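You operate a simulated robot arm through the tools that you are given. There is no shell and no other tool.

You are at the controls of a simulated two-armed robot. One attempt, no reset.

TASK
Swap the roller in the roller block for the 2.5 mm one and set its knob to 7.
Fine: open the long lever before you lift the old roller, which goes in the black tray; shut the lever once the new one is in.

The check looks at the end state, three seconds after you hand in, the way a careful person would. Anything else that was tipped, shoved, dropped, spilled or broken makes it a failure.

THE ROBOT
Two 7-joint arms with fingered hands on one trunk that stands fixed in place. Base frame: the origin is at the foot of the trunk, x ahead of it, y to its left, z up; the work surface is at about z = 0.9. Lengths are in m, angles in degrees, forces in N, time in s.
The left shoulder is at [0.07, 0.157, 1.314], the right one opposite. With the tool pointing down near the work surface each hand reaches from about 0.28 to 0.9 m from the base axis, measured 20 degrees to its own side. Payload 5 kg a hand.
The tool frame of a hand sits at the grasp point between the pads (the TCP): z along the fingers, y along the line on which they close. The tips reach 0.031 m beyond it. Largest opening 0.156 m; the body of the gripper starts 0.088 m behind the TCP. The gripper is a hand of 4 fingers: y runs from the thumb to the fingers, the wrist lies at [0, 0, -0.249] in the tool frame, and closing takes about 1.5 s.
Orientation is that of the tool frame in the base frame, as a unit quaternion [w, x, y, z]. With the fingers straight down and closing along the base's y, the tool's x points along the base's -x, its y along +y and its z along -z.

THE INTERFACE
- The arms move only by the tool play_rows. It takes "left_moves", "right_moves" or both (then of equal length, played together; a hand with none holds still); each is one flat list of numbers, 6 for each row, row after row: the shift along the tool's x, y, z in units of 100 mm (1.0 is 100 mm), then the turn, a rotation vector about the tool's x, y, z in units of 120 degrees (1.0 is 120 degrees). In form: [x, y, z, rx, ry, rz, x, y, z, rx, ry, rz, ...]. A call has 1 to 20 rows; each row is the pose to reach, as a shift and turn from the pose commanded when the call began, along the tool's axes at that moment. "left_grip" and "right_grip" are, for a hand that has rows, the closure, from 0 (fully open) to 1 (shut), set as the call begins (left out, the last holds). A call with a number of a shift or a turn outside -1 to 1 is refused whole. A row lasts 0.2 s, in which the tool goes at most 0.05 m and 8.6 degrees; a call with a longer step from one row to the next is refused whole, and so is a gripper value outside its range. A pose out of reach is approached as far as the arm can. The call stops where the force on the tool passes 70 N (or 10 N more than at its start, if that is more) or the arm is blocked; 0.2 s more then pass. The fingers move at their own pace (about 0.108 m/s each) and stop on an object; they squeeze with about 21 N. The grip force told is the motor's: it shows also when the fingers shut on nothing. Time passes only in rows, and 0.2 s behind the last, so rows that repeat a pose let the fingers close. The reply holds the time, the measured pose of the TCP, the force on the tool along the base axes, the opening and the grip force, in the units named above and with some noise, with the torque about the TCP (base axes, N m) and any sound that the robot's microphone picked up, and new pictures: "pictures" is both (left out), scene, wrist or none (wrist: the cameras of the hands that moved).
- Cameras (640 x 400 px; columns grow to the right, rows downward): "scene" is now at [0.1334, -0.0315, 1.5401]; the picture's right is [-0.36, -0.93, -0.00], its down [-0.55, 0.21, -0.80] and it looks along [0.75, -0.29, -0.59] (base axes); focal length 317 px, centre (320, 200). "left" rides on the left gripper at [-0.072, 0.002, -0.111] in its tool frame; the picture's right is [-0.02, -1.00, 0.00], its down [0.84, -0.02, -0.54] and it looks along [0.54, -0.01, 0.84] (tool axes); focal length 234 px, centre (320, 200). "right" rides on the right gripper at [0.072, 0.002, -0.111] in its tool frame; the picture's right is [-0.02, 1.00, 0.00], its down [-0.84, -0.02, -0.54] and it looks along [-0.54, -0.01, 0.84] (tool axes); focal length 234 px, centre (320, 200). There is no depth. A picture from a camera that has moved, and an enlarged one, comes with that camera's place and axes in the base frame and with its lens.
- lift_body(by): slides the trunk up (or, below 0, down) by that many m; the arms and the scene camera ride with it, the base frame stays. It gives what a move gives, with no picture.
- curl_fingers(finger1, finger2, finger3, thumb_bend, hand): sets how far each is bent, from 0 (flat) to 1 (curled in); at 0.3 the hand is open as for a grip, at 0.7 the pads meet at the TCP. One left out holds its place. A second passes; each finger stops where it meets its share of the squeeze, and holds until it gets a number again. A gripper value or a shape takes the hand back. It gives what a move gives, with no picture; readings hold the bend of each and the force on the fingers (four entries, about 0 where the hand has none), thumb and palm.
- grasp_type(shape, hand): the hand has 4 fingers and takes this shape, open, in about a second: jaw (thumb against the fingers, like two jaws); tri (thumb and two fingers); tip (a fingertip pinch); poke (one finger out to press); point (the index stretched); flat (the hand flat); cup (the hand cupped); fist (a fist). The gripper value then closes the fingers along that shape, each until it touches; the sizes above hold for jaw. It gives what a move gives, with no picture.
- pan_tilt(pan, tilt): turns the head with the scene camera to pan (to the left, within 86 degrees either way) and tilt (down, from -29 to 69), counted from straight ahead of the robot. It gives what a move gives, and a new picture of the scene camera.
- inspect(camera, box): a new picture of the part [left, top, right, bottom] of that camera's present view, enlarged. No time passes.
- finish_job(): hands the job in; it is judged then, once.

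Places have to be worked out from the pictures, the camera data and where the tool is seen. Open the grippers and draw the arms clear of the work before you hand the job in, unless the task says otherwise.

The tools are called after "Emit:" as name(argument=value, ...) on one line, values as JSON. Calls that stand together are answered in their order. play_rows: Moves the arms, as the interface text tells. Its arguments: {"type":"object","properties":{"left_moves":{"type":"array","items":{"type":"number"}},"left_grip":{"type":"number"},"right_moves":{"type":"array","items":{"type":"number"}},"right_grip":{"type":"number"},"pictures":{"type":"string","enum":["both","scene","wrist","none"]}},"required":[]} The other tools are called the same way: lift_body (by) slides the trunk up or down; grasp_type (shape, hand) gives the hand a shape; curl_fingers (finger1, finger2, finger3, thumb_bend, hand) moves the fingers one by one; pan_tilt (pan, tilt) turns the head that bears the scene camera; inspect (camera, box) takes an enlarged picture of a part of a camera's view; finish_job () hands the job in.

At the start:

```text
t: 0.0
left_position: [0.5295, -0.0734, 1.352]
left_tool_rot: [0.0, 0.0, 1.0, -0.001]
left_force: [-0.4, 0.6, -0.3]
left_moment: [-0.02, 0.01, -0.01]
left_opening: 0.1561
left_finger_force: 0.0
left_shape: jaw
left_bend: [0.3, 0.3, 0.3, 0.3]
left_finger forces: [0.0, 0.0, 0.0, 0.0, 0.1, 0.1]
right_position: [0.4785, -0.566, 1.2804]
right_tool_rot: [0.0, -0.001, 1.0, 0.0]
right_force: [0.2, -0.5, 0.0]
right_moment: [0.0, 0.0, -0.03]
right_opening: 0.156
right_finger_force: 0.1
right_shape: jaw
right_bend: [0.3, 0.3, 0.3, 0.3]
right_finger forces: [0.0, 0.1, 0.0, 0.1, 0.0, 0.1]
trunk travel left (down, up): [-0.7, 0.24]
head pan, tilt: [-20.9, 36.4]
```

scene: 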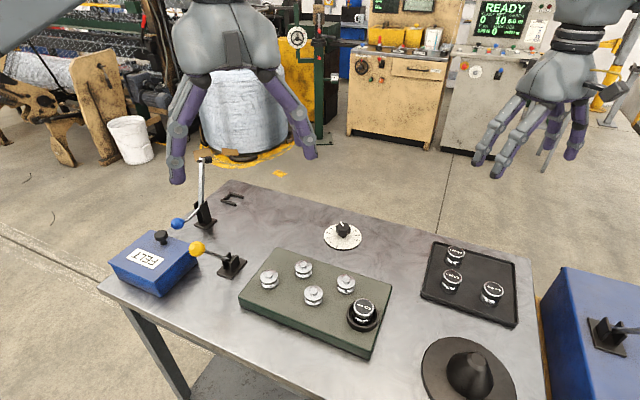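
right: 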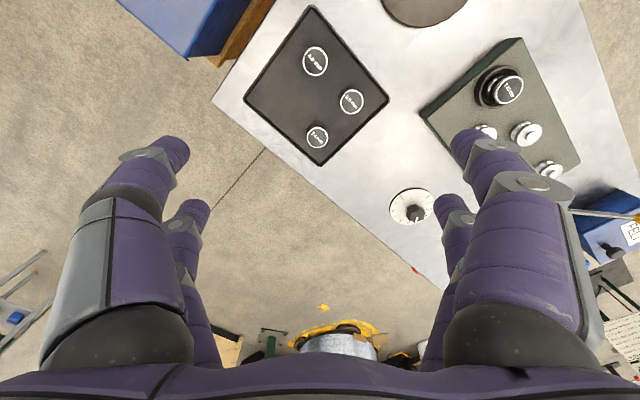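
left: 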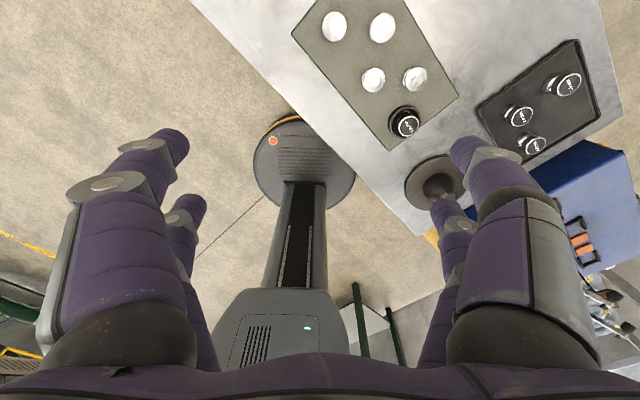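

I'll begin by looking closely at the parts on the table: the block, the black tray, the levers and the dial.

Emit:
inspect(camera="scene", box=[220, 210, 400, 360])

Emit:
inspect(camera="scene", box=[400, 220, 560, 340])

Emit:
inspect(camera="scene", box=[90, 140, 270, 310])

Emit:
inspect(camera="scene", box=[290, 200, 390, 270])

```text
2.67 times, centred on (310, 285) of scene
camera zoom: at [0.1334, -0.0315, 1.5401], right [-0.36, -0.93, 0.0], down [-0.55, 0.21, -0.8], along [0.75, -0.29, -0.59], focal length 844 px, centre (347, -27)
```

zoom: 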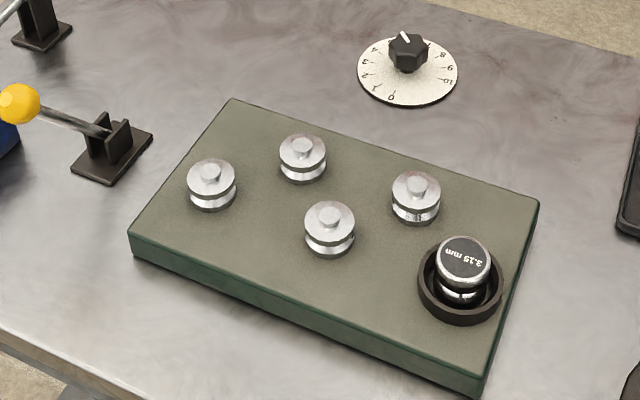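

```text
3.33 times, centred on (480, 280) of scene
camera zoom: at [0.1334, -0.0315, 1.5401], right [-0.36, -0.93, 0.0], down [-0.55, 0.21, -0.8], along [0.75, -0.29, -0.59], focal length 1056 px, centre (-213, -67)
```

zoom: 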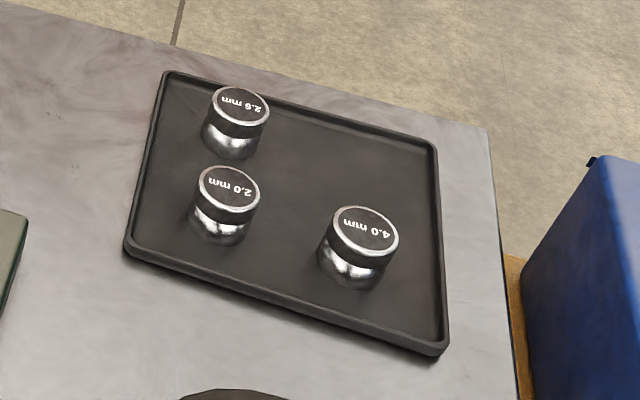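

```text
2.35 times, centred on (180, 225) of scene
camera zoom: at [0.1334, -0.0315, 1.5401], right [-0.36, -0.93, 0.0], down [-0.55, 0.21, -0.8], along [0.75, -0.29, -0.59], focal length 745 px, centre (649, 141)
```

zoom: 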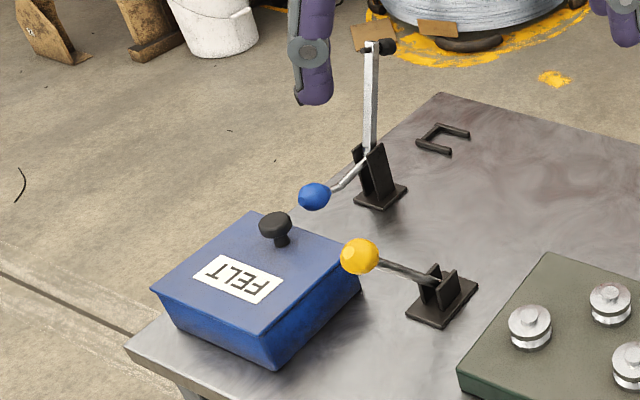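

```text
5.71 times, centred on (340, 235) of scene
camera zoom: at [0.1334, -0.0315, 1.5401], right [-0.36, -0.93, 0.0], down [-0.55, 0.21, -0.8], along [0.75, -0.29, -0.59], focal length 1810 px, centre (206, 0)
```

zoom: 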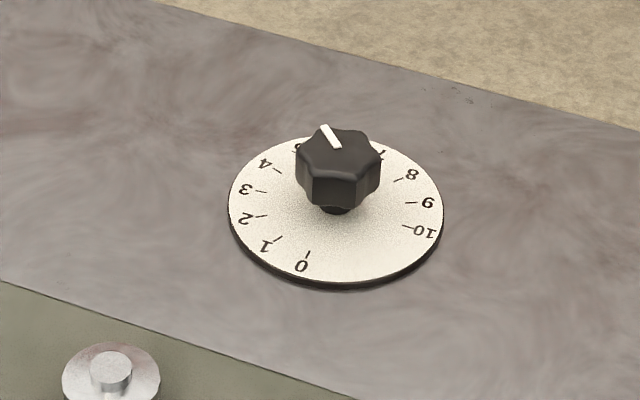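

The old roller (3.15 mm) sits in the cup on the green block, and the tray holds 2.5 (or 2.6?), 2.0 and 4.0. I'll zoom in further and look around to identify the levers.

Emit:
inspect(camera="scene", box=[440, 235, 480, 260])

Emit:
inspect(camera="scene", box=[160, 150, 260, 290])

Emit:
inspect(camera="scene", box=[520, 250, 640, 400])

Emit:
inspect(camera="scene", box=[335, 285, 395, 340])

Emit:
inspect(camera="right", box=[240, 0, 400, 170])

Emit:
inspect(camera="right", box=[370, 160, 470, 240])

```text
16.00 times, centred on (460, 248) of scene
camera zoom: at [0.1334, -0.0315, 1.5401], right [-0.36, -0.93, 0.0], down [-0.55, 0.21, -0.8], along [0.75, -0.29, -0.59], focal length 5067 px, centre (-1920, -560)
```

zoom: 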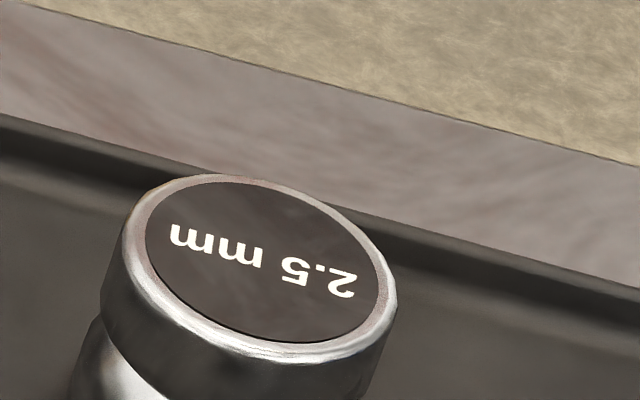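

```text
2.86 times, centred on (210, 220) of scene
camera zoom: at [0.1334, -0.0315, 1.5401], right [-0.36, -0.93, 0.0], down [-0.55, 0.21, -0.8], along [0.75, -0.29, -0.59], focal length 905 px, centre (634, 143)
```

zoom: 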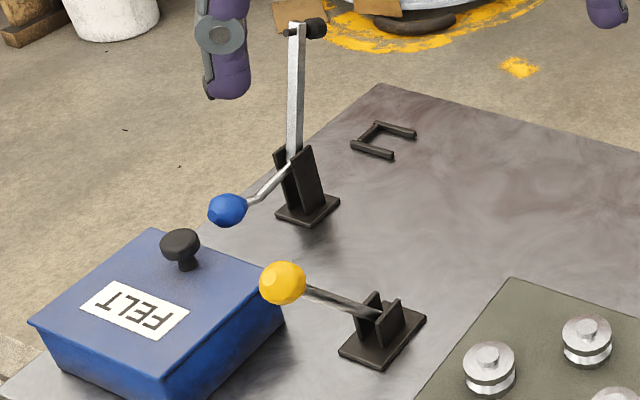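

```text
2.67 times, centred on (580, 325) of scene
camera zoom: at [0.1334, -0.0315, 1.5401], right [-0.36, -0.93, 0.0], down [-0.55, 0.21, -0.8], along [0.75, -0.29, -0.59], focal length 844 px, centre (-373, -133)
```

zoom: 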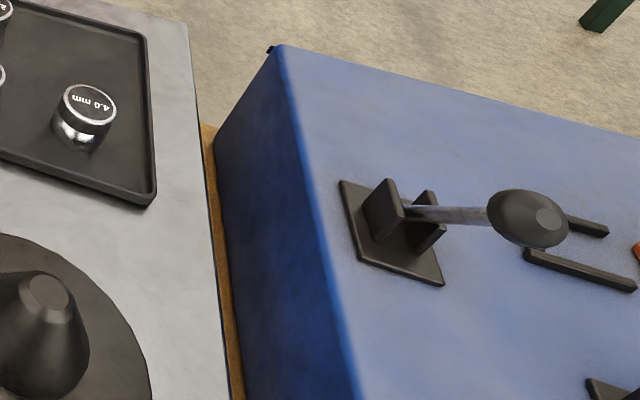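

```text
7.27 times, centred on (365, 312) of scene
camera zoom: at [0.1334, -0.0315, 1.5401], right [-0.36, -0.93, 0.0], down [-0.55, 0.21, -0.8], along [0.75, -0.29, -0.59], focal length 2303 px, centre (-7, -618)
```

zoom: 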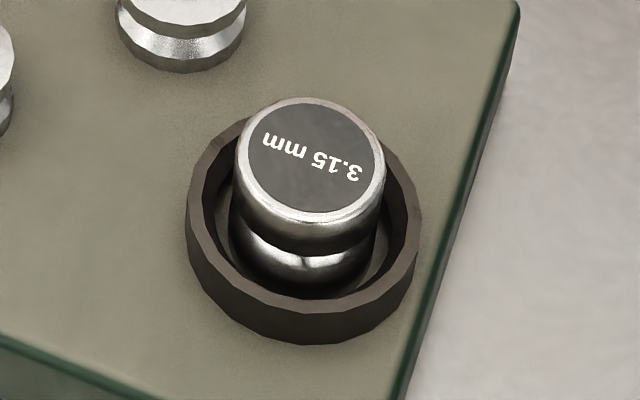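

```text
2.35 times, centred on (320, 85) of right
camera zoom: at [0.4046, -0.5633, 1.3921], right [0.02, 1.0, 0.0], down [0.84, -0.02, 0.54], along [0.54, -0.01, -0.84], focal length 551 px, centre (320, 471)
```

zoom: 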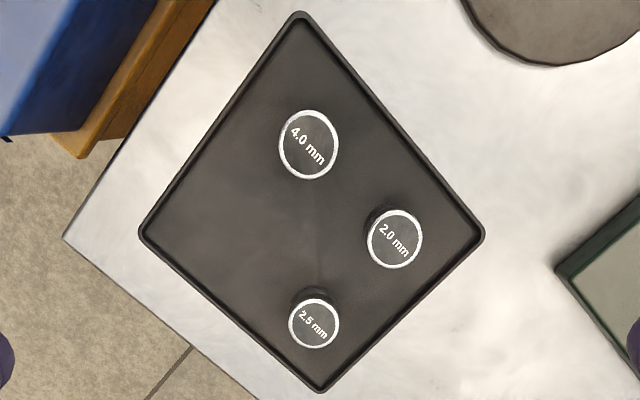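

```text
5.00 times, centred on (420, 200) of right
camera zoom: at [0.4046, -0.5633, 1.3921], right [0.02, 1.0, 0.0], down [0.84, -0.02, 0.54], along [0.54, -0.01, -0.84], focal length 1171 px, centre (-180, 200)
```

zoom: 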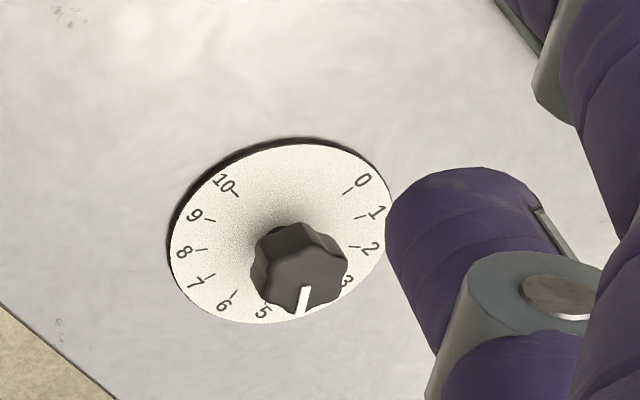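

I'll turn the head to the right to see what stands on the blue box, then to the left over the levers there.

Emit:
pan_tilt(pan=-50, tilt=45)

Emit:
pan_tilt(pan=5, tilt=45)

```text
t: 0.9
left_position: [0.5309, -0.0732, 1.3509]
left_tool_rot: [0.0, 0.0, 1.0, 0.0]
left_force: [0.6, -0.3, -0.1]
left_moment: [0.0, -0.01, 0.0]
left_opening: 0.1558
left_finger_force: 0.1
left_shape: jaw
left_bend: [0.3, 0.3, 0.3, 0.3]
left_finger forces: [0.0, 0.1, 0.0, 0.0, 0.0, 0.0]
right_position: [0.4773, -0.5667, 1.2788]
right_tool_rot: [-0.001, 0.0, 1.0, 0.0]
right_force: [1.0, 0.6, -0.3]
right_moment: [0.0, 0.03, 0.02]
right_opening: 0.156
right_finger_force: 0.0
right_shape: jaw
right_bend: [0.3, 0.3, 0.3, 0.3]
right_finger forces: [0.1, 0.1, 0.0, 0.0, 0.0, 0.0]
trunk travel left (down, up): [-0.7, 0.24]
head pan, tilt: [-50.0, 45.0]
camera scene: at [0.1042, -0.0625, 1.5274], right [-0.77, -0.64, 0.0], down [-0.46, 0.54, -0.71], along [0.46, -0.54, -0.71], focal length 317 px, centre (320, 200)
```

scene: 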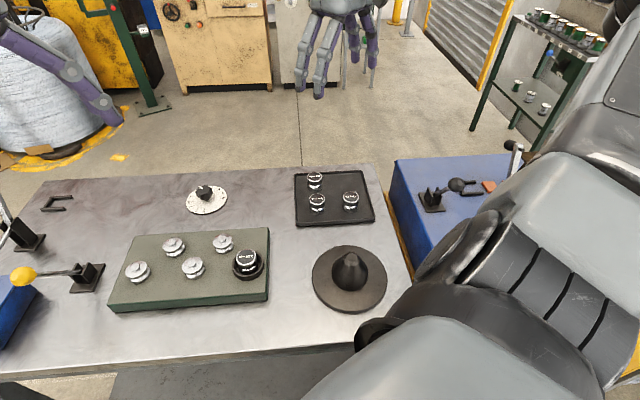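

```text
t: 2.2
left_position: [0.5291, -0.0743, 1.3512]
left_tool_rot: [0.0, 0.0, 1.0, 0.0]
left_force: [0.7, -0.2, -0.8]
left_moment: [0.01, -0.02, 0.02]
left_opening: 0.1559
left_finger_force: 0.2
left_shape: jaw
left_bend: [0.3, 0.3, 0.3, 0.3]
left_finger forces: [0.1, 0.1, 0.0, 0.1, 0.0, 0.0]
right_position: [0.477, -0.5649, 1.2793]
right_tool_rot: [-0.001, 0.0, 1.0, 0.0]
right_force: [0.5, 0.5, 0.1]
right_moment: [0.01, 0.0, -0.01]
right_opening: 0.1559
right_finger_force: 0.1
right_shape: jaw
right_bend: [0.3, 0.3, 0.3, 0.3]
right_finger forces: [0.1, 0.1, 0.1, 0.1, 0.1, 0.0]
trunk travel left (down, up): [-0.7, 0.24]
head pan, tilt: [5.0, 45.0]
camera scene: at [0.1329, 0.0067, 1.5274], right [0.09, -1.0, 0.0], down [-0.7, -0.06, -0.71], along [0.7, 0.06, -0.71], focal length 317 px, centre (320, 200)
```

scene: 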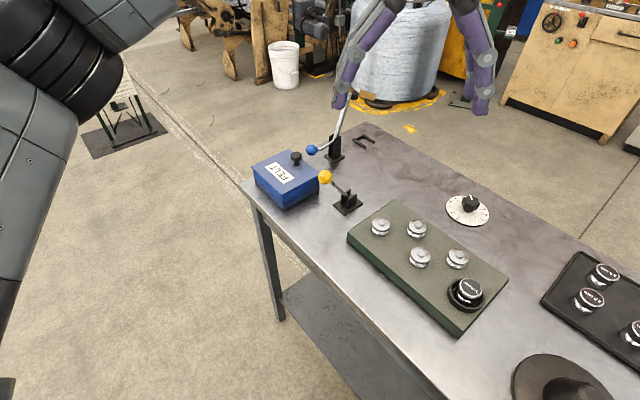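

I'll zoom in on the two levers at the left edge of the table.

Emit:
inspect(camera="scene", box=[240, 80, 400, 220])

Emit:
inspect(camera="scene", box=[295, 90, 365, 170])

Emit:
inspect(camera="scene", box=[340, 180, 520, 340])

```text
2.86 times, centred on (320, 150) of scene
camera zoom: at [0.1329, 0.0067, 1.5274], right [0.09, -1.0, 0.0], down [-0.7, -0.06, -0.71], along [0.7, 0.06, -0.71], focal length 905 px, centre (320, 343)
```

zoom: 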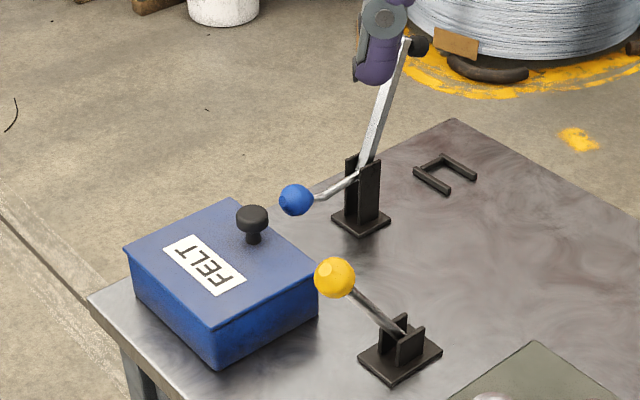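

```text
5.00 times, centred on (330, 130) of scene
camera zoom: at [0.1329, 0.0067, 1.5274], right [0.09, -1.0, 0.0], down [-0.7, -0.06, -0.71], along [0.7, 0.06, -0.71], focal length 1583 px, centre (270, 550)
```

zoom: 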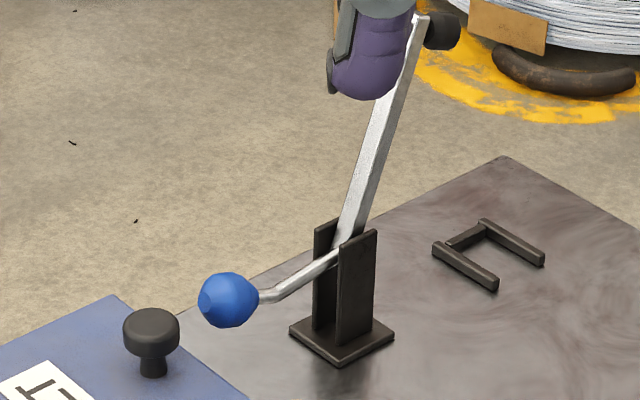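

```text
2.50 times, centred on (430, 260) of scene
camera zoom: at [0.1329, 0.0067, 1.5274], right [0.09, -1.0, 0.0], down [-0.7, -0.06, -0.71], along [0.7, 0.06, -0.71], focal length 792 px, centre (45, 50)
```

zoom: 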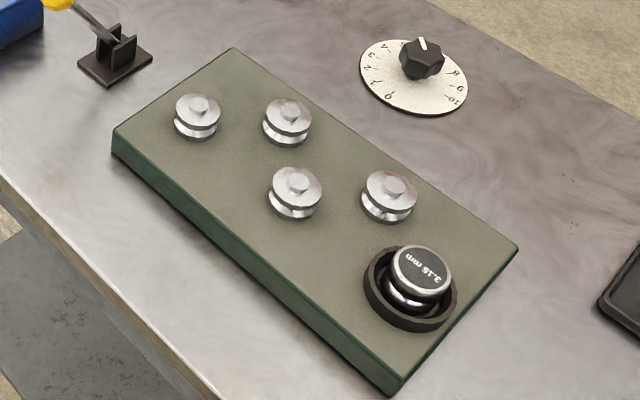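

The blue-knob unit has a long silver bar, but I need a clear view of both it and the unit on the blue box at the right. I'm moving both hands outwards so the cameras can see.

Emit:
play_rows(left_moves=[0, 0.33, 0, 0, 0, 0, 0, 0.66, 0, 0, 0, 0, 0, 1.0, 0, 0, 0, 0], right_moves=[0.33, -0.33, 0, 0, 0, 0, 0.66, -0.66, 0, 0, 0, 0, 1.0, -1.0, 0, 0, 0, 0], pictures="none")

Emit:
play_rows(left_moves=[0, 0.33, 0, 0, 0, 0, 0, 0.66, 0, 0, 0, 0, 0, 1.0, 0, 0, 0, 0], right_moves=[0, -0.33, 0, 0, 0, 0, 0, -0.66, 0, 0, 0, 0, 0, -1.0, 0, 0, 0, 0], pictures="both")

```text
t: 3.0
left_position: [0.5286, 0.0296, 1.3534]
left_tool_rot: [0.0, -0.001, 1.0, -0.001]
left_force: [-0.6, -0.1, 0.3]
left_moment: [0.01, -0.01, 0.01]
left_opening: 0.1559
left_finger_force: 0.1
left_shape: jaw
left_bend: [0.3, 0.3, 0.3, 0.3]
left_finger forces: [0.0, 0.0, 0.0, 0.0, 0.0, 0.1]
right_position: [0.3743, -0.6646, 1.2801]
right_tool_rot: [0.0, -0.001, 1.0, -0.001]
right_force: [-0.2, 0.5, 0.3]
right_moment: [0.0, -0.02, -0.02]
right_opening: 0.1559
right_finger_force: 0.2
right_shape: jaw
right_bend: [0.3, 0.3, 0.3, 0.3]
right_finger forces: [0.0, 0.0, 0.1, 0.1, 0.1, 0.1]
trunk travel left (down, up): [-0.7, 0.24]
head pan, tilt: [5.0, 45.0]
```

```text
t: 3.8
left_position: [0.5291, 0.1274, 1.3508]
left_tool_rot: [0.0, 0.001, 1.0, -0.001]
left_force: [-0.2, -0.2, -0.4]
left_moment: [0.0, 0.02, -0.01]
left_opening: 0.156
left_finger_force: 0.2
left_shape: jaw
left_bend: [0.3, 0.3, 0.3, 0.3]
left_finger forces: [0.0, 0.0, 0.0, 0.0, 0.0, 0.1]
right_position: [0.3766, -0.7667, 1.2807]
right_tool_rot: [0.0, 0.0, 1.0, 0.0]
right_force: [-0.4, 0.7, -0.4]
right_moment: [0.01, 0.0, -0.01]
right_opening: 0.1561
right_finger_force: 0.0
right_shape: jaw
right_bend: [0.3, 0.3, 0.3, 0.3]
right_finger forces: [0.0, 0.1, 0.0, 0.0, 0.0, 0.0]
trunk travel left (down, up): [-0.7, 0.24]
head pan, tilt: [5.0, 45.0]
camera scene: at [0.133, 0.0069, 1.5273], right [0.09, -1.0, 0.0], down [-0.7, -0.06, -0.71], along [0.7, 0.06, -0.71], focal length 317 px, centre (320, 200)
camera right: at [0.3048, -0.764, 1.3928], right [0.02, 1.0, 0.0], down [0.84, -0.02, 0.55], along [0.54, -0.01, -0.84], focal length 234 px, centre (320, 200)
camera left: at [0.6023, 0.1294, 1.4638], right [0.02, -1.0, 0.0], down [-0.84, -0.02, 0.55], along [-0.54, -0.01, -0.84], focal length 234 px, centre (320, 200)
```

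scene: 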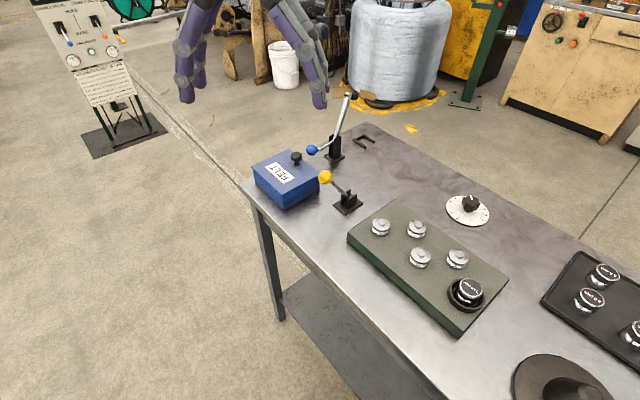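
right: 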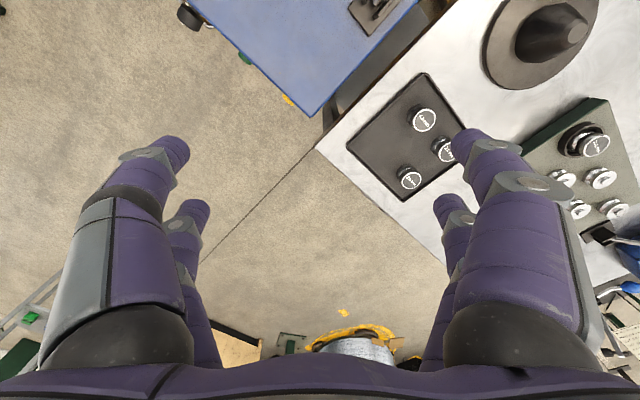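
left: 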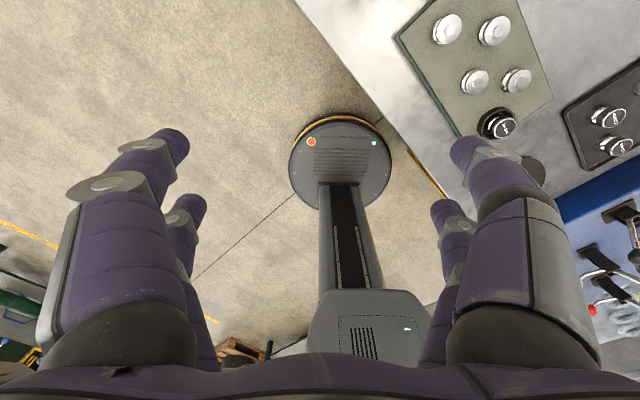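

There is a signboard at upper left and levers on the blue box to the right. I'll zoom in on the signboard and the right-hand box for hints.

Emit:
inspect(camera="scene", box=[20, 0, 180, 160])

Emit:
inspect(camera="left", box=[540, 150, 640, 340])

Emit:
inspect(camera="right", box=[170, 0, 430, 120])

Emit:
inspect(camera="scene", box=[290, 80, 400, 220])

Emit:
pan_tilt(pan=-75, tilt=45)

```text
2.50 times, centred on (100, 80) of scene
camera zoom: at [0.133, 0.0069, 1.5273], right [0.09, -1.0, 0.0], down [-0.7, -0.06, -0.71], along [0.7, 0.06, -0.71], focal length 792 px, centre (870, 500)
```

zoom: 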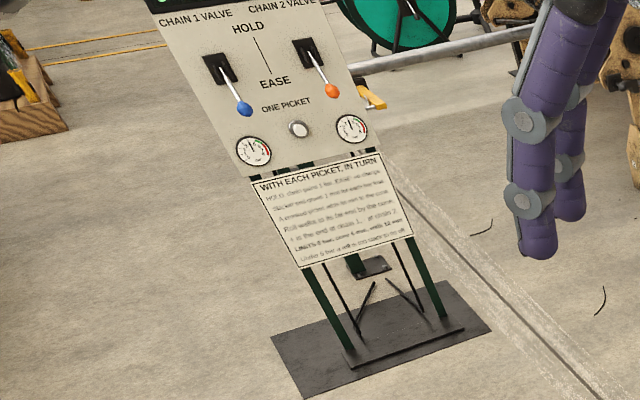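

```text
2.11 times, centred on (590, 245) of left
camera zoom: at [0.6023, 0.1294, 1.4638], right [0.02, -1.0, 0.0], down [-0.84, -0.02, 0.55], along [-0.54, -0.01, -0.84], focal length 493 px, centre (-248, 105)
```

zoom: 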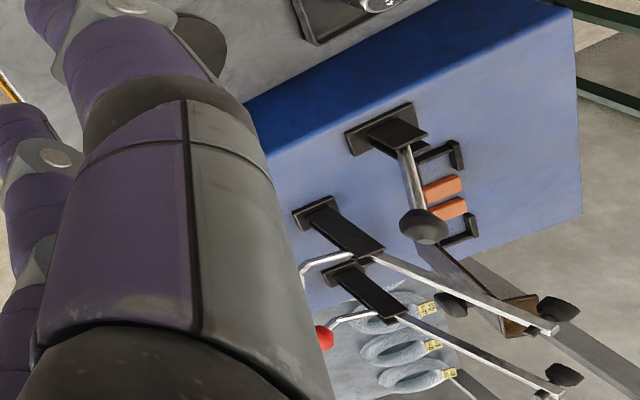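

```text
2.46 times, centred on (300, 60) of right
camera zoom: at [0.3048, -0.764, 1.3928], right [0.02, 1.0, 0.0], down [0.84, -0.02, 0.55], along [0.54, -0.01, -0.84], focal length 576 px, centre (369, 545)
```

zoom: 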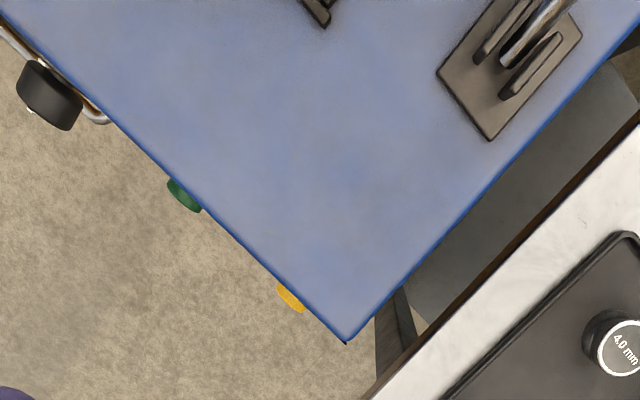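

```text
2.86 times, centred on (345, 150) of scene
camera zoom: at [0.133, 0.0069, 1.5273], right [0.09, -1.0, 0.0], down [-0.7, -0.06, -0.71], along [0.7, 0.06, -0.71], focal length 905 px, centre (249, 343)
```

zoom: 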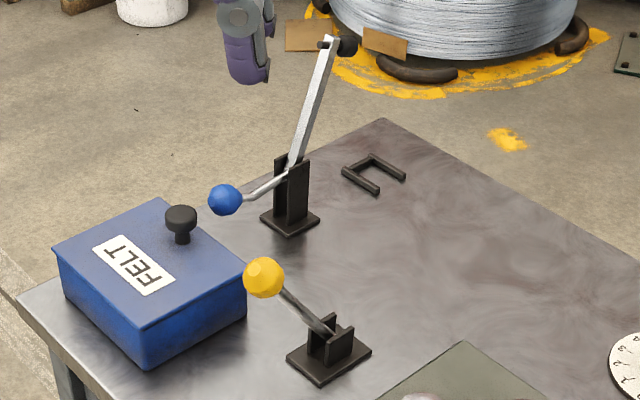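

```text
t: 5.3
left_position: [0.5291, 0.1269, 1.3535]
left_tool_rot: [0.0, 0.0, 1.0, 0.0]
left_force: [-1.0, 0.0, 0.5]
left_moment: [-0.01, 0.0, 0.02]
left_opening: 0.1559
left_finger_force: 0.0
left_shape: jaw
left_bend: [0.3, 0.3, 0.3, 0.3]
left_finger forces: [0.0, 0.0, 0.0, 0.0, 0.0, 0.0]
right_position: [0.3784, -0.7668, 1.2795]
right_tool_rot: [0.001, 0.0, 1.0, 0.0]
right_force: [-0.1, 0.1, -0.9]
right_moment: [0.01, -0.05, 0.01]
right_opening: 0.1557
right_finger_force: 0.1
right_shape: jaw
right_bend: [0.3, 0.3, 0.3, 0.3]
right_finger forces: [0.0, 0.0, 0.1, 0.0, 0.0, 0.0]
trunk travel left (down, up): [-0.7, 0.24]
head pan, tilt: [-75.0, 45.0]
camera scene: at [0.0729, -0.0787, 1.5274], right [-0.97, -0.26, 0.0], down [-0.18, 0.68, -0.71], along [0.18, -0.68, -0.71], focal length 317 px, centre (320, 200)
```

scene: 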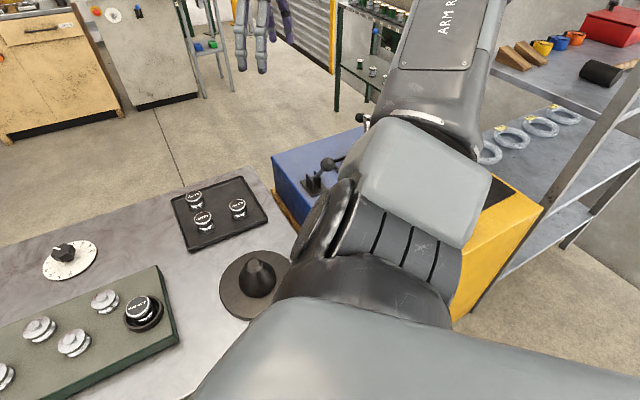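

The unit on the right box looks like a welding machine, a separate thing. I need a good side view of the levers on the table, so I'll swing the left hand out to the left and turn it so its camera looks across the table.

Emit:
play_rows(left_moves=[-0.1, 0.1, 0, 0, 0, -0.0682, -0.2, 0.2, 0, 0, 0, -0.1364, -0.3, 0.3, 0, 0, 0, -0.2045, -0.4, 0.4, 0, 0, 0, -0.2727, -0.5, 0.5, 0, 0, 0, -0.3409, -0.6, 0.6, 0, 0, 0, -0.409, -0.7, 0.7, 0, 0, 0, -0.4773, -0.8, 0.8, 0, 0, 0, -0.5455, -0.9, 0.9, 0, 0, 0, -0.6136, -1.0, 1.0, 0, 0, 0, -0.6818, -1.0, 1.0, 0, 0, 0, -0.75], pictures="wrist")

```text
t: 7.7
left_position: [0.6293, 0.2266, 1.3513]
left_tool_rot: [0.0, 0.708, -0.706, 0.001]
left_force: [0.2, 0.5, -0.1]
left_moment: [-0.02, 0.0, 0.0]
left_opening: 0.1557
left_finger_force: 0.0
left_shape: jaw
left_bend: [0.3, 0.3, 0.3, 0.3]
left_finger forces: [0.0, 0.0, 0.0, 0.0, 0.0, 0.1]
right_position: [0.3784, -0.7665, 1.2794]
right_tool_rot: [0.0, 0.001, 1.0, 0.0]
right_force: [0.8, -0.5, 0.7]
right_moment: [-0.01, 0.02, -0.01]
right_opening: 0.1557
right_finger_force: 0.1
right_shape: jaw
right_bend: [0.3, 0.3, 0.3, 0.3]
right_finger forces: [0.0, 0.0, 0.0, 0.0, 0.0, 0.0]
trunk travel left (down, up): [-0.7, 0.24]
head pan, tilt: [-75.0, 45.0]
camera left: at [0.6288, 0.2994, 1.464], right [1.0, 0.03, 0.0], down [0.02, -0.84, 0.54], along [0.01, -0.54, -0.84], focal length 234 px, centre (320, 200)
```

left: 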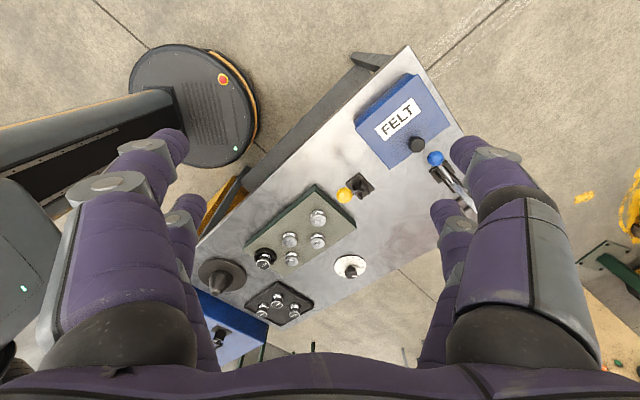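

The turn works and gives a near-overhead view. I'll bring the left hand a bit further out and lower for a side view of the levers.

Emit:
play_rows(left_moves=[-0.25, -0.25, 0.25, 0, 0, 0, -0.5, -0.5, 0.5, 0, 0, 0, -0.75, -0.75, 0.75, 0, 0, 0, -1.0, -1.0, 1.0, 0, 0, 0], pictures="none")

Emit:
play_rows(left_moves=[-0.25, -0.25, 0.0, 0, 0, 0, -0.5, -0.5, 0.0, 0, 0, 0, -0.75, -0.75, 0.0, 0, 0, 0, -1.0, -1.0, 0.0, 0, 0, 0], pictures="wrist")

Emit:
inspect(camera="left", box=[160, 30, 480, 230])

```text
t: 8.7
left_position: [0.7296, 0.3282, 1.2491]
left_tool_rot: [0.001, 0.707, -0.707, 0.0]
left_force: [-0.2, 1.5, -0.1]
left_moment: [-0.01, 0.03, 0.0]
left_opening: 0.1559
left_finger_force: 0.1
left_shape: jaw
left_bend: [0.3, 0.3, 0.3, 0.3]
left_finger forces: [0.0, 0.1, 0.1, 0.1, 0.0, 0.0]
right_position: [0.3792, -0.7647, 1.2812]
right_tool_rot: [-0.001, 0.0, 1.0, -0.001]
right_force: [0.8, 0.1, 0.6]
right_moment: [0.0, -0.01, 0.03]
right_opening: 0.1558
right_finger_force: 0.0
right_shape: jaw
right_bend: [0.3, 0.3, 0.3, 0.3]
right_finger forces: [0.0, 0.0, 0.0, 0.0, 0.1, 0.0]
trunk travel left (down, up): [-0.7, 0.24]
head pan, tilt: [-75.0, 45.0]
```

```text
t: 9.7
left_position: [0.799, 0.4265, 1.2512]
left_tool_rot: [0.001, -0.706, 0.708, -0.001]
left_force: [0.5, 0.8, -0.1]
left_moment: [-0.04, 0.03, -0.01]
left_opening: 0.156
left_finger_force: 0.1
left_shape: jaw
left_bend: [0.3, 0.3, 0.3, 0.3]
left_finger forces: [0.0, 0.0, 0.0, 0.1, 0.0, 0.1]
left hand out of reach, approached as far as the arm can: row 4
right_position: [0.3761, -0.7658, 1.2823]
right_tool_rot: [0.002, 0.001, 1.0, -0.002]
right_force: [-0.6, 0.2, 0.4]
right_moment: [-0.03, -0.11, 0.02]
right_opening: 0.1559
right_finger_force: 0.0
right_shape: jaw
right_bend: [0.3, 0.3, 0.3, 0.3]
right_finger forces: [0.0, 0.0, 0.1, 0.1, 0.0, 0.0]
trunk travel left (down, up): [-0.7, 0.24]
head pan, tilt: [-75.0, 45.0]
camera left: at [0.799, 0.4992, 1.3631], right [1.0, 0.02, 0.0], down [0.02, -0.84, 0.54], along [0.01, -0.54, -0.84], focal length 234 px, centre (320, 200)
```

left: 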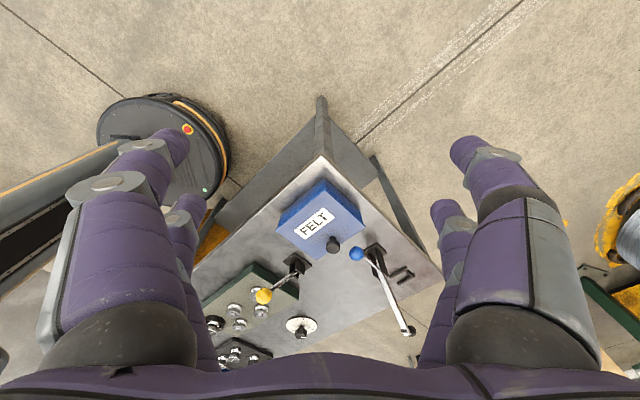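

```text
2.00 times, centred on (320, 130) of left
camera zoom: at [0.799, 0.4992, 1.3631], right [1.0, 0.02, 0.0], down [0.02, -0.84, 0.54], along [0.01, -0.54, -0.84], focal length 468 px, centre (320, 340)
```

zoom: 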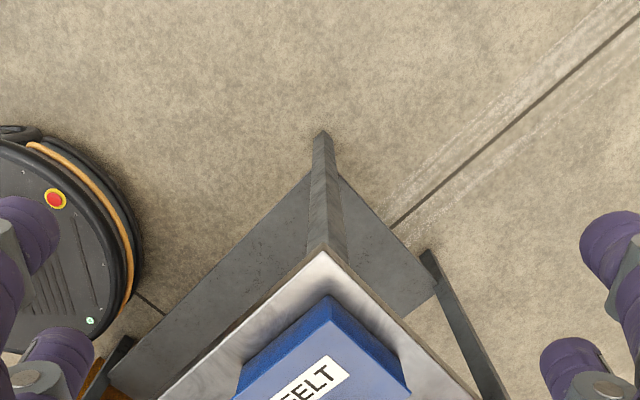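

Emit:
inspect(camera="left", box=[240, 170, 440, 350])

Emit:
inspect(camera="left", box=[340, 230, 430, 345])

Emit:
inspect(camera="left", box=[240, 240, 330, 310])

```text
2.22 times, centred on (340, 260) of left
camera zoom: at [0.799, 0.4992, 1.3631], right [1.0, 0.02, 0.0], down [0.02, -0.84, 0.54], along [0.01, -0.54, -0.84], focal length 520 px, centre (276, 67)
```

zoom: 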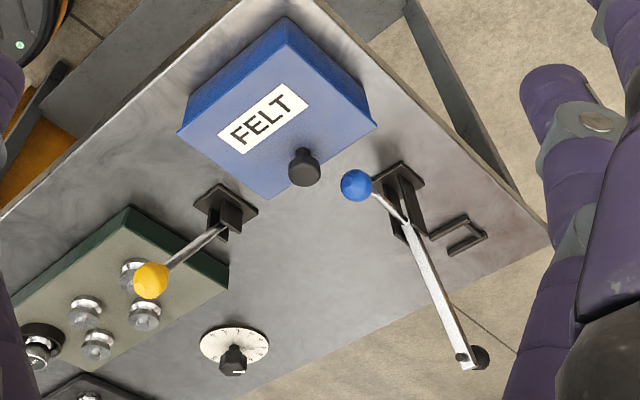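

```text
3.48 times, centred on (385, 288) of left
camera zoom: at [0.799, 0.4992, 1.3631], right [1.0, 0.02, 0.0], down [0.02, -0.84, 0.54], along [0.01, -0.54, -0.84], focal length 814 px, centre (94, -104)
```

zoom: 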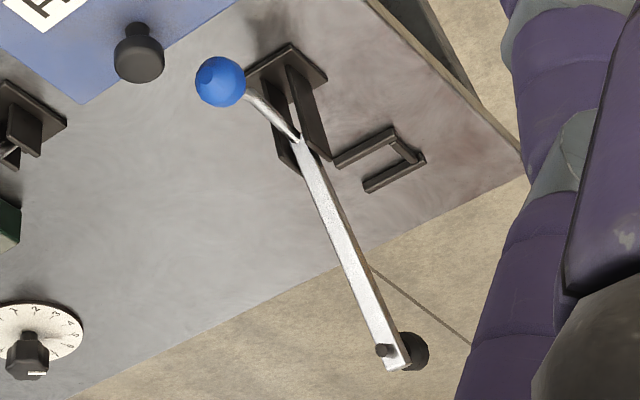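

```text
5.71 times, centred on (285, 275) of left
camera zoom: at [0.799, 0.4992, 1.3631], right [1.0, 0.02, 0.0], down [0.02, -0.84, 0.54], along [0.01, -0.54, -0.84], focal length 1338 px, centre (520, -229)
```

zoom: 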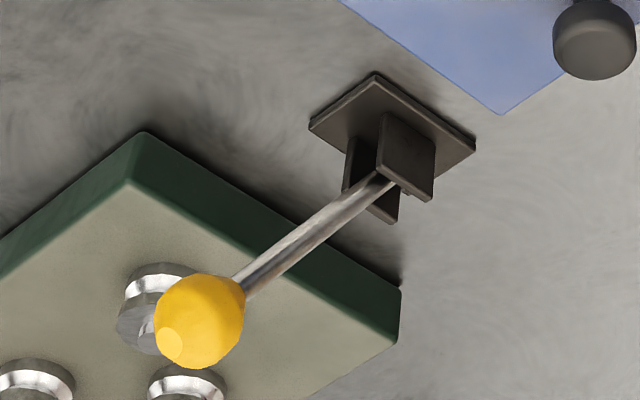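

The table is turned about 45°. I place the yellow-ball lever's pivot near [0.745, -0.005, 0.93], right at the end of the roller block, with its ball at about [0.685, 0.042, 1.044]. The blue unit is a hold-down clamp that stands open. I'll turn the left hand so its fingers straddle the yellow lever and bring it nearer, with the head facing the work.

Emit:
play_rows(left_moves=[0.125, 0.125, 0, 0, 0, 0.0703, 0.25, 0.25, 0, 0, 0, 0.1406, 0.375, 0.375, 0, 0, 0, 0.2109, 0.5, 0.5, 0, 0, 0, 0.2812, 0.625, 0.625, 0, 0, 0, 0.3516, 0.75, 0.75, 0, 0, 0, 0.4219, 0.875, 0.875, 0, 0, 0, 0.4922, 1.0, 1.0, 0, 0, 0, 0.5625], pictures="none")

Emit:
play_rows(left_moves=[0.048, -0.1155, 0, 0, 0, 0.0703, 0.096, -0.231, 0, 0, 0, 0.1406, 0.144, -0.3465, 0, 0, 0, 0.2109, 0.192, -0.462, 0, 0, 0, 0.2812, 0.24, -0.5775, 0, 0, 0, 0.3516, 0.287, -0.693, 0, 0, 0, 0.4219, 0.335, -0.808, 0, 0, 0, 0.4922, 0.383, -0.924, 0, 0, 0, 0.5625], pictures="none")

Emit:
pan_tilt(pan=-12, tilt=42)

```text
t: 11.5
left_position: [0.6986, 0.3233, 1.2527]
left_tool_rot: [0.0, -0.195, 0.981, 0.0]
left_force: [0.5, 0.6, 0.6]
left_moment: [0.01, 0.01, 0.04]
left_opening: 0.156
left_finger_force: 0.0
left_shape: jaw
left_bend: [0.3, 0.3, 0.3, 0.3]
left_finger forces: [0.0, 0.1, 0.0, 0.0, 0.0, 0.0]
right_position: [0.3762, -0.7669, 1.2799]
right_tool_rot: [0.001, 0.0, 1.0, 0.0]
right_force: [-0.2, 0.1, -0.1]
right_moment: [-0.02, -0.01, -0.01]
right_opening: 0.1559
right_finger_force: 0.1
right_shape: jaw
right_bend: [0.3, 0.3, 0.3, 0.3]
right_finger forces: [0.0, 0.0, 0.1, 0.0, 0.1, 0.0]
trunk travel left (down, up): [-0.7, 0.24]
head pan, tilt: [-75.0, 45.0]
```

```text
t: 13.3
left_position: [0.6993, 0.2239, 1.2524]
left_tool_rot: [0.0, 0.383, 0.924, 0.0]
left_force: [-0.3, 0.6, 1.0]
left_moment: [0.01, 0.02, 0.0]
left_opening: 0.1559
left_finger_force: 0.1
left_shape: jaw
left_bend: [0.3, 0.3, 0.3, 0.3]
left_finger forces: [0.1, 0.0, 0.0, 0.1, 0.0, 0.0]
right_position: [0.3784, -0.7667, 1.2807]
right_tool_rot: [0.001, 0.001, 1.0, -0.001]
right_force: [0.0, 0.2, -0.2]
right_moment: [0.0, -0.01, 0.02]
right_opening: 0.1559
right_finger_force: 0.0
right_shape: jaw
right_bend: [0.3, 0.3, 0.3, 0.3]
right_finger forces: [0.0, 0.0, 0.0, 0.1, 0.0, 0.0]
trunk travel left (down, up): [-0.7, 0.24]
head pan, tilt: [-75.0, 45.0]
```

```text
t: 14.6
left_position: [0.6995, 0.2244, 1.252]
left_tool_rot: [0.001, 0.382, 0.924, -0.001]
left_force: [0.2, -0.2, -0.7]
left_moment: [-0.03, 0.02, -0.01]
left_opening: 0.1559
left_finger_force: 0.0
left_shape: jaw
left_bend: [0.3, 0.3, 0.3, 0.3]
left_finger forces: [0.0, 0.0, 0.1, 0.1, 0.0, 0.1]
right_position: [0.3776, -0.7659, 1.2802]
right_tool_rot: [0.0, 0.0, 1.0, 0.0]
right_force: [0.1, 0.1, -0.1]
right_moment: [0.0, 0.02, -0.01]
right_opening: 0.1558
right_finger_force: 0.1
right_shape: jaw
right_bend: [0.3, 0.3, 0.3, 0.3]
right_finger forces: [0.0, 0.0, 0.0, 0.1, 0.0, 0.1]
trunk travel left (down, up): [-0.7, 0.24]
head pan, tilt: [-12.0, 42.0]
camera scene: at [0.1336, -0.0176, 1.5317], right [-0.21, -0.98, 0.0], down [-0.65, 0.14, -0.74], along [0.73, -0.15, -0.67], focal length 317 px, centre (320, 200)
```

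scene: 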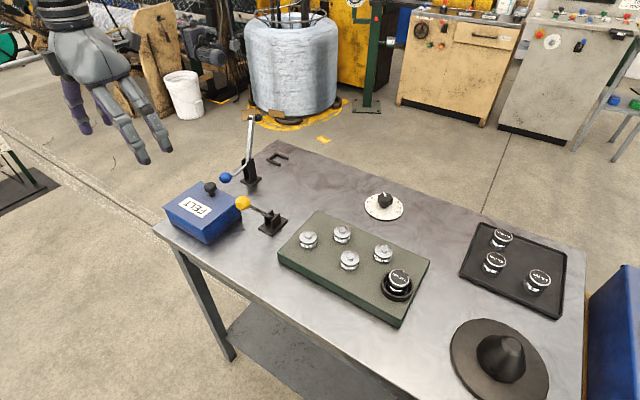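

The hand now closes along the table's long axis. I'll zoom in on the lever and dial from this clear viewpoint before touching anything.

Emit:
inspect(camera="scene", box=[200, 110, 320, 250])

Emit:
inspect(camera="scene", box=[350, 185, 420, 230])

Emit:
inspect(camera="scene", box=[270, 205, 440, 330])

Emit:
inspect(camera="left", box=[0, 0, 640, 400])

```text
2.86 times, centred on (260, 180) of scene
camera zoom: at [0.1336, -0.0176, 1.5317], right [-0.21, -0.98, 0.0], down [-0.65, 0.14, -0.74], along [0.73, -0.15, -0.67], focal length 905 px, centre (491, 257)
```

zoom: 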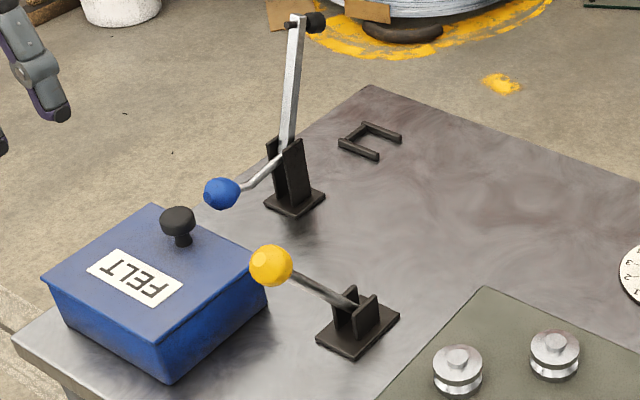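

```text
8.89 times, centred on (385, 208) of scene
camera zoom: at [0.1336, -0.0176, 1.5317], right [-0.21, -0.98, 0.0], down [-0.65, 0.14, -0.74], along [0.73, -0.15, -0.67], focal length 2815 px, centre (-258, 133)
```

zoom: 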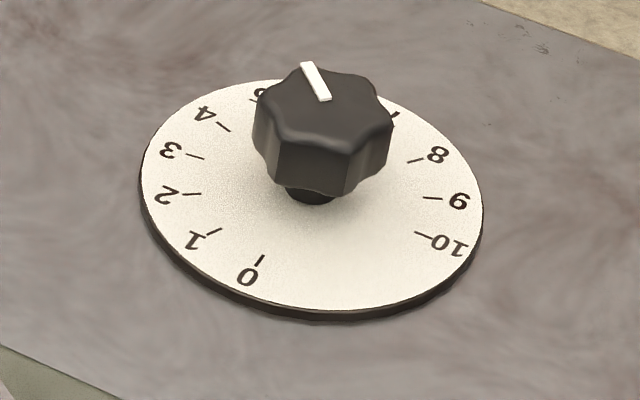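

```text
3.20 times, centred on (355, 268) of scene
camera zoom: at [0.1336, -0.0176, 1.5317], right [-0.21, -0.98, 0.0], down [-0.65, 0.14, -0.74], along [0.73, -0.15, -0.67], focal length 1013 px, centre (208, -16)
```

zoom: 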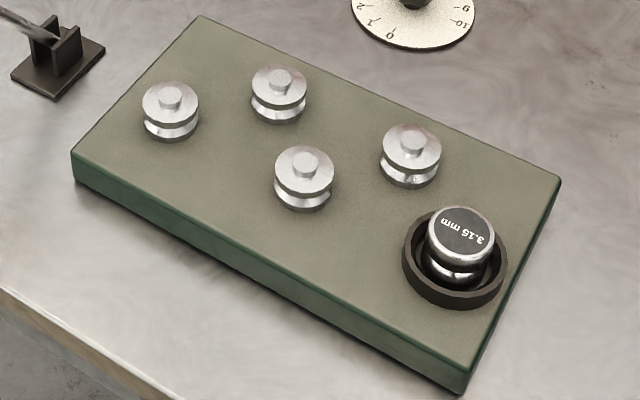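

```text
1.00 times, centred on (320, 200) of left (not enlarged: the box is as wide or as high as the picture)
camera zoom: at [0.7528, 0.1757, 1.3644], right [-0.69, -0.72, 0.0], down [-0.61, 0.58, 0.54], along [-0.4, 0.38, -0.84], focal length 234 px, centre (320, 200)
```

zoom: 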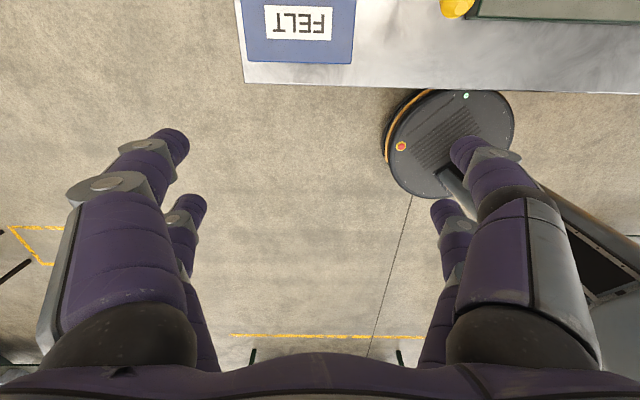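

The ball is at about [0.687, 0.045, 1.046], tilted about 33° toward the robot's side of the table. I'll move the left hand above it with the fingers part-closed and check before going down.

Emit:
play_rows(left_moves=[-0.3, -0.34, 0, 0, 0, 0, -0.6, -0.68, 0, 0, 0, 0], left_grip=0.4, pictures="none")

Emit:
play_rows(left_moves=[-0.29, -0.337, 0, 0, 0, 0, -0.577, -0.674, 0, 0, 0, 0, -0.577, -0.674, 0.45, 0, 0, 0, -0.577, -0.674, 0.9, 0, 0, 0], pictures="both")

```text
t: 15.2
left_position: [0.6945, 0.1337, 1.2516]
left_tool_rot: [0.0, 0.382, 0.924, 0.002]
left_force: [0.0, -1.0, 0.2]
left_moment: [0.05, -0.01, 0.0]
left_opening: 0.0944
left_finger_force: 0.1
left_shape: jaw
left_bend: [0.32, 0.32, 0.32, 0.7]
left_finger forces: [0.1, 0.0, 0.0, 0.1, 0.1, 0.0]
right_position: [0.3784, -0.7683, 1.2787]
right_tool_rot: [0.0, 0.0, 1.0, 0.002]
right_force: [-0.2, 0.7, 0.0]
right_moment: [0.0, 0.0, 0.03]
right_opening: 0.1558
right_finger_force: 0.2
right_shape: jaw
right_bend: [0.3, 0.3, 0.3, 0.3]
right_finger forces: [0.1, 0.1, 0.0, 0.0, 0.1, 0.0]
trunk travel left (down, up): [-0.7, 0.24]
head pan, tilt: [-12.0, 42.0]
```

```text
t: 16.2
left_position: [0.6882, 0.0451, 1.1616]
left_tool_rot: [0.001, 0.382, 0.924, 0.0]
left_force: [0.4, -0.4, 0.0]
left_moment: [0.01, 0.0, 0.05]
left_opening: 0.094
left_finger_force: 0.0
left_shape: jaw
left_bend: [0.32, 0.32, 0.32, 0.7]
left_finger forces: [0.0, 0.0, 0.1, 0.0, 0.1, 0.0]
right_position: [0.3799, -0.7653, 1.2796]
right_tool_rot: [0.0, -0.001, 1.0, -0.001]
right_force: [-0.2, -0.5, 0.5]
right_moment: [0.0, 0.03, 0.0]
right_opening: 0.1558
right_finger_force: 0.0
right_shape: jaw
right_bend: [0.3, 0.3, 0.3, 0.3]
right_finger forces: [0.0, 0.0, 0.0, 0.0, 0.0, 0.0]
trunk travel left (down, up): [-0.7, 0.24]
head pan, tilt: [-12.0, 42.0]
camera scene: at [0.1349, -0.0167, 1.5317], right [-0.21, -0.98, 0.0], down [-0.66, 0.14, -0.74], along [0.73, -0.15, -0.67], focal length 317 px, centre (320, 200)
camera left: at [0.742, -0.0036, 1.2739], right [-0.69, -0.72, 0.0], down [-0.61, 0.58, 0.54], along [-0.39, 0.37, -0.84], focal length 234 px, centre (320, 200)
```

scene: 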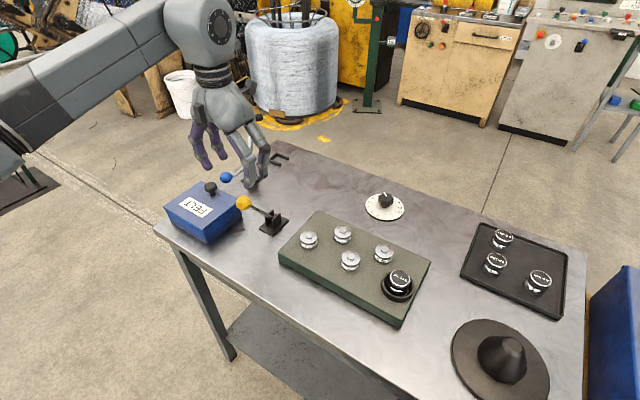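
left: 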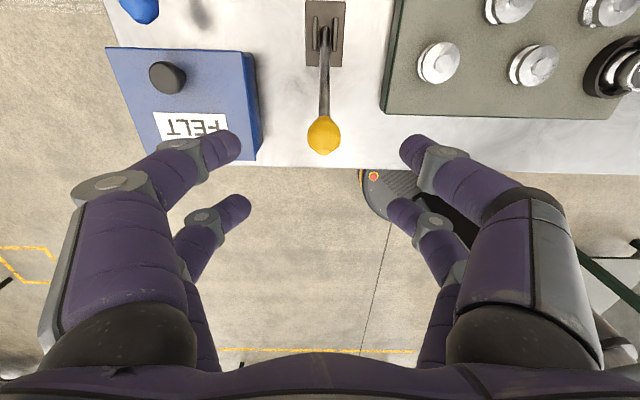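

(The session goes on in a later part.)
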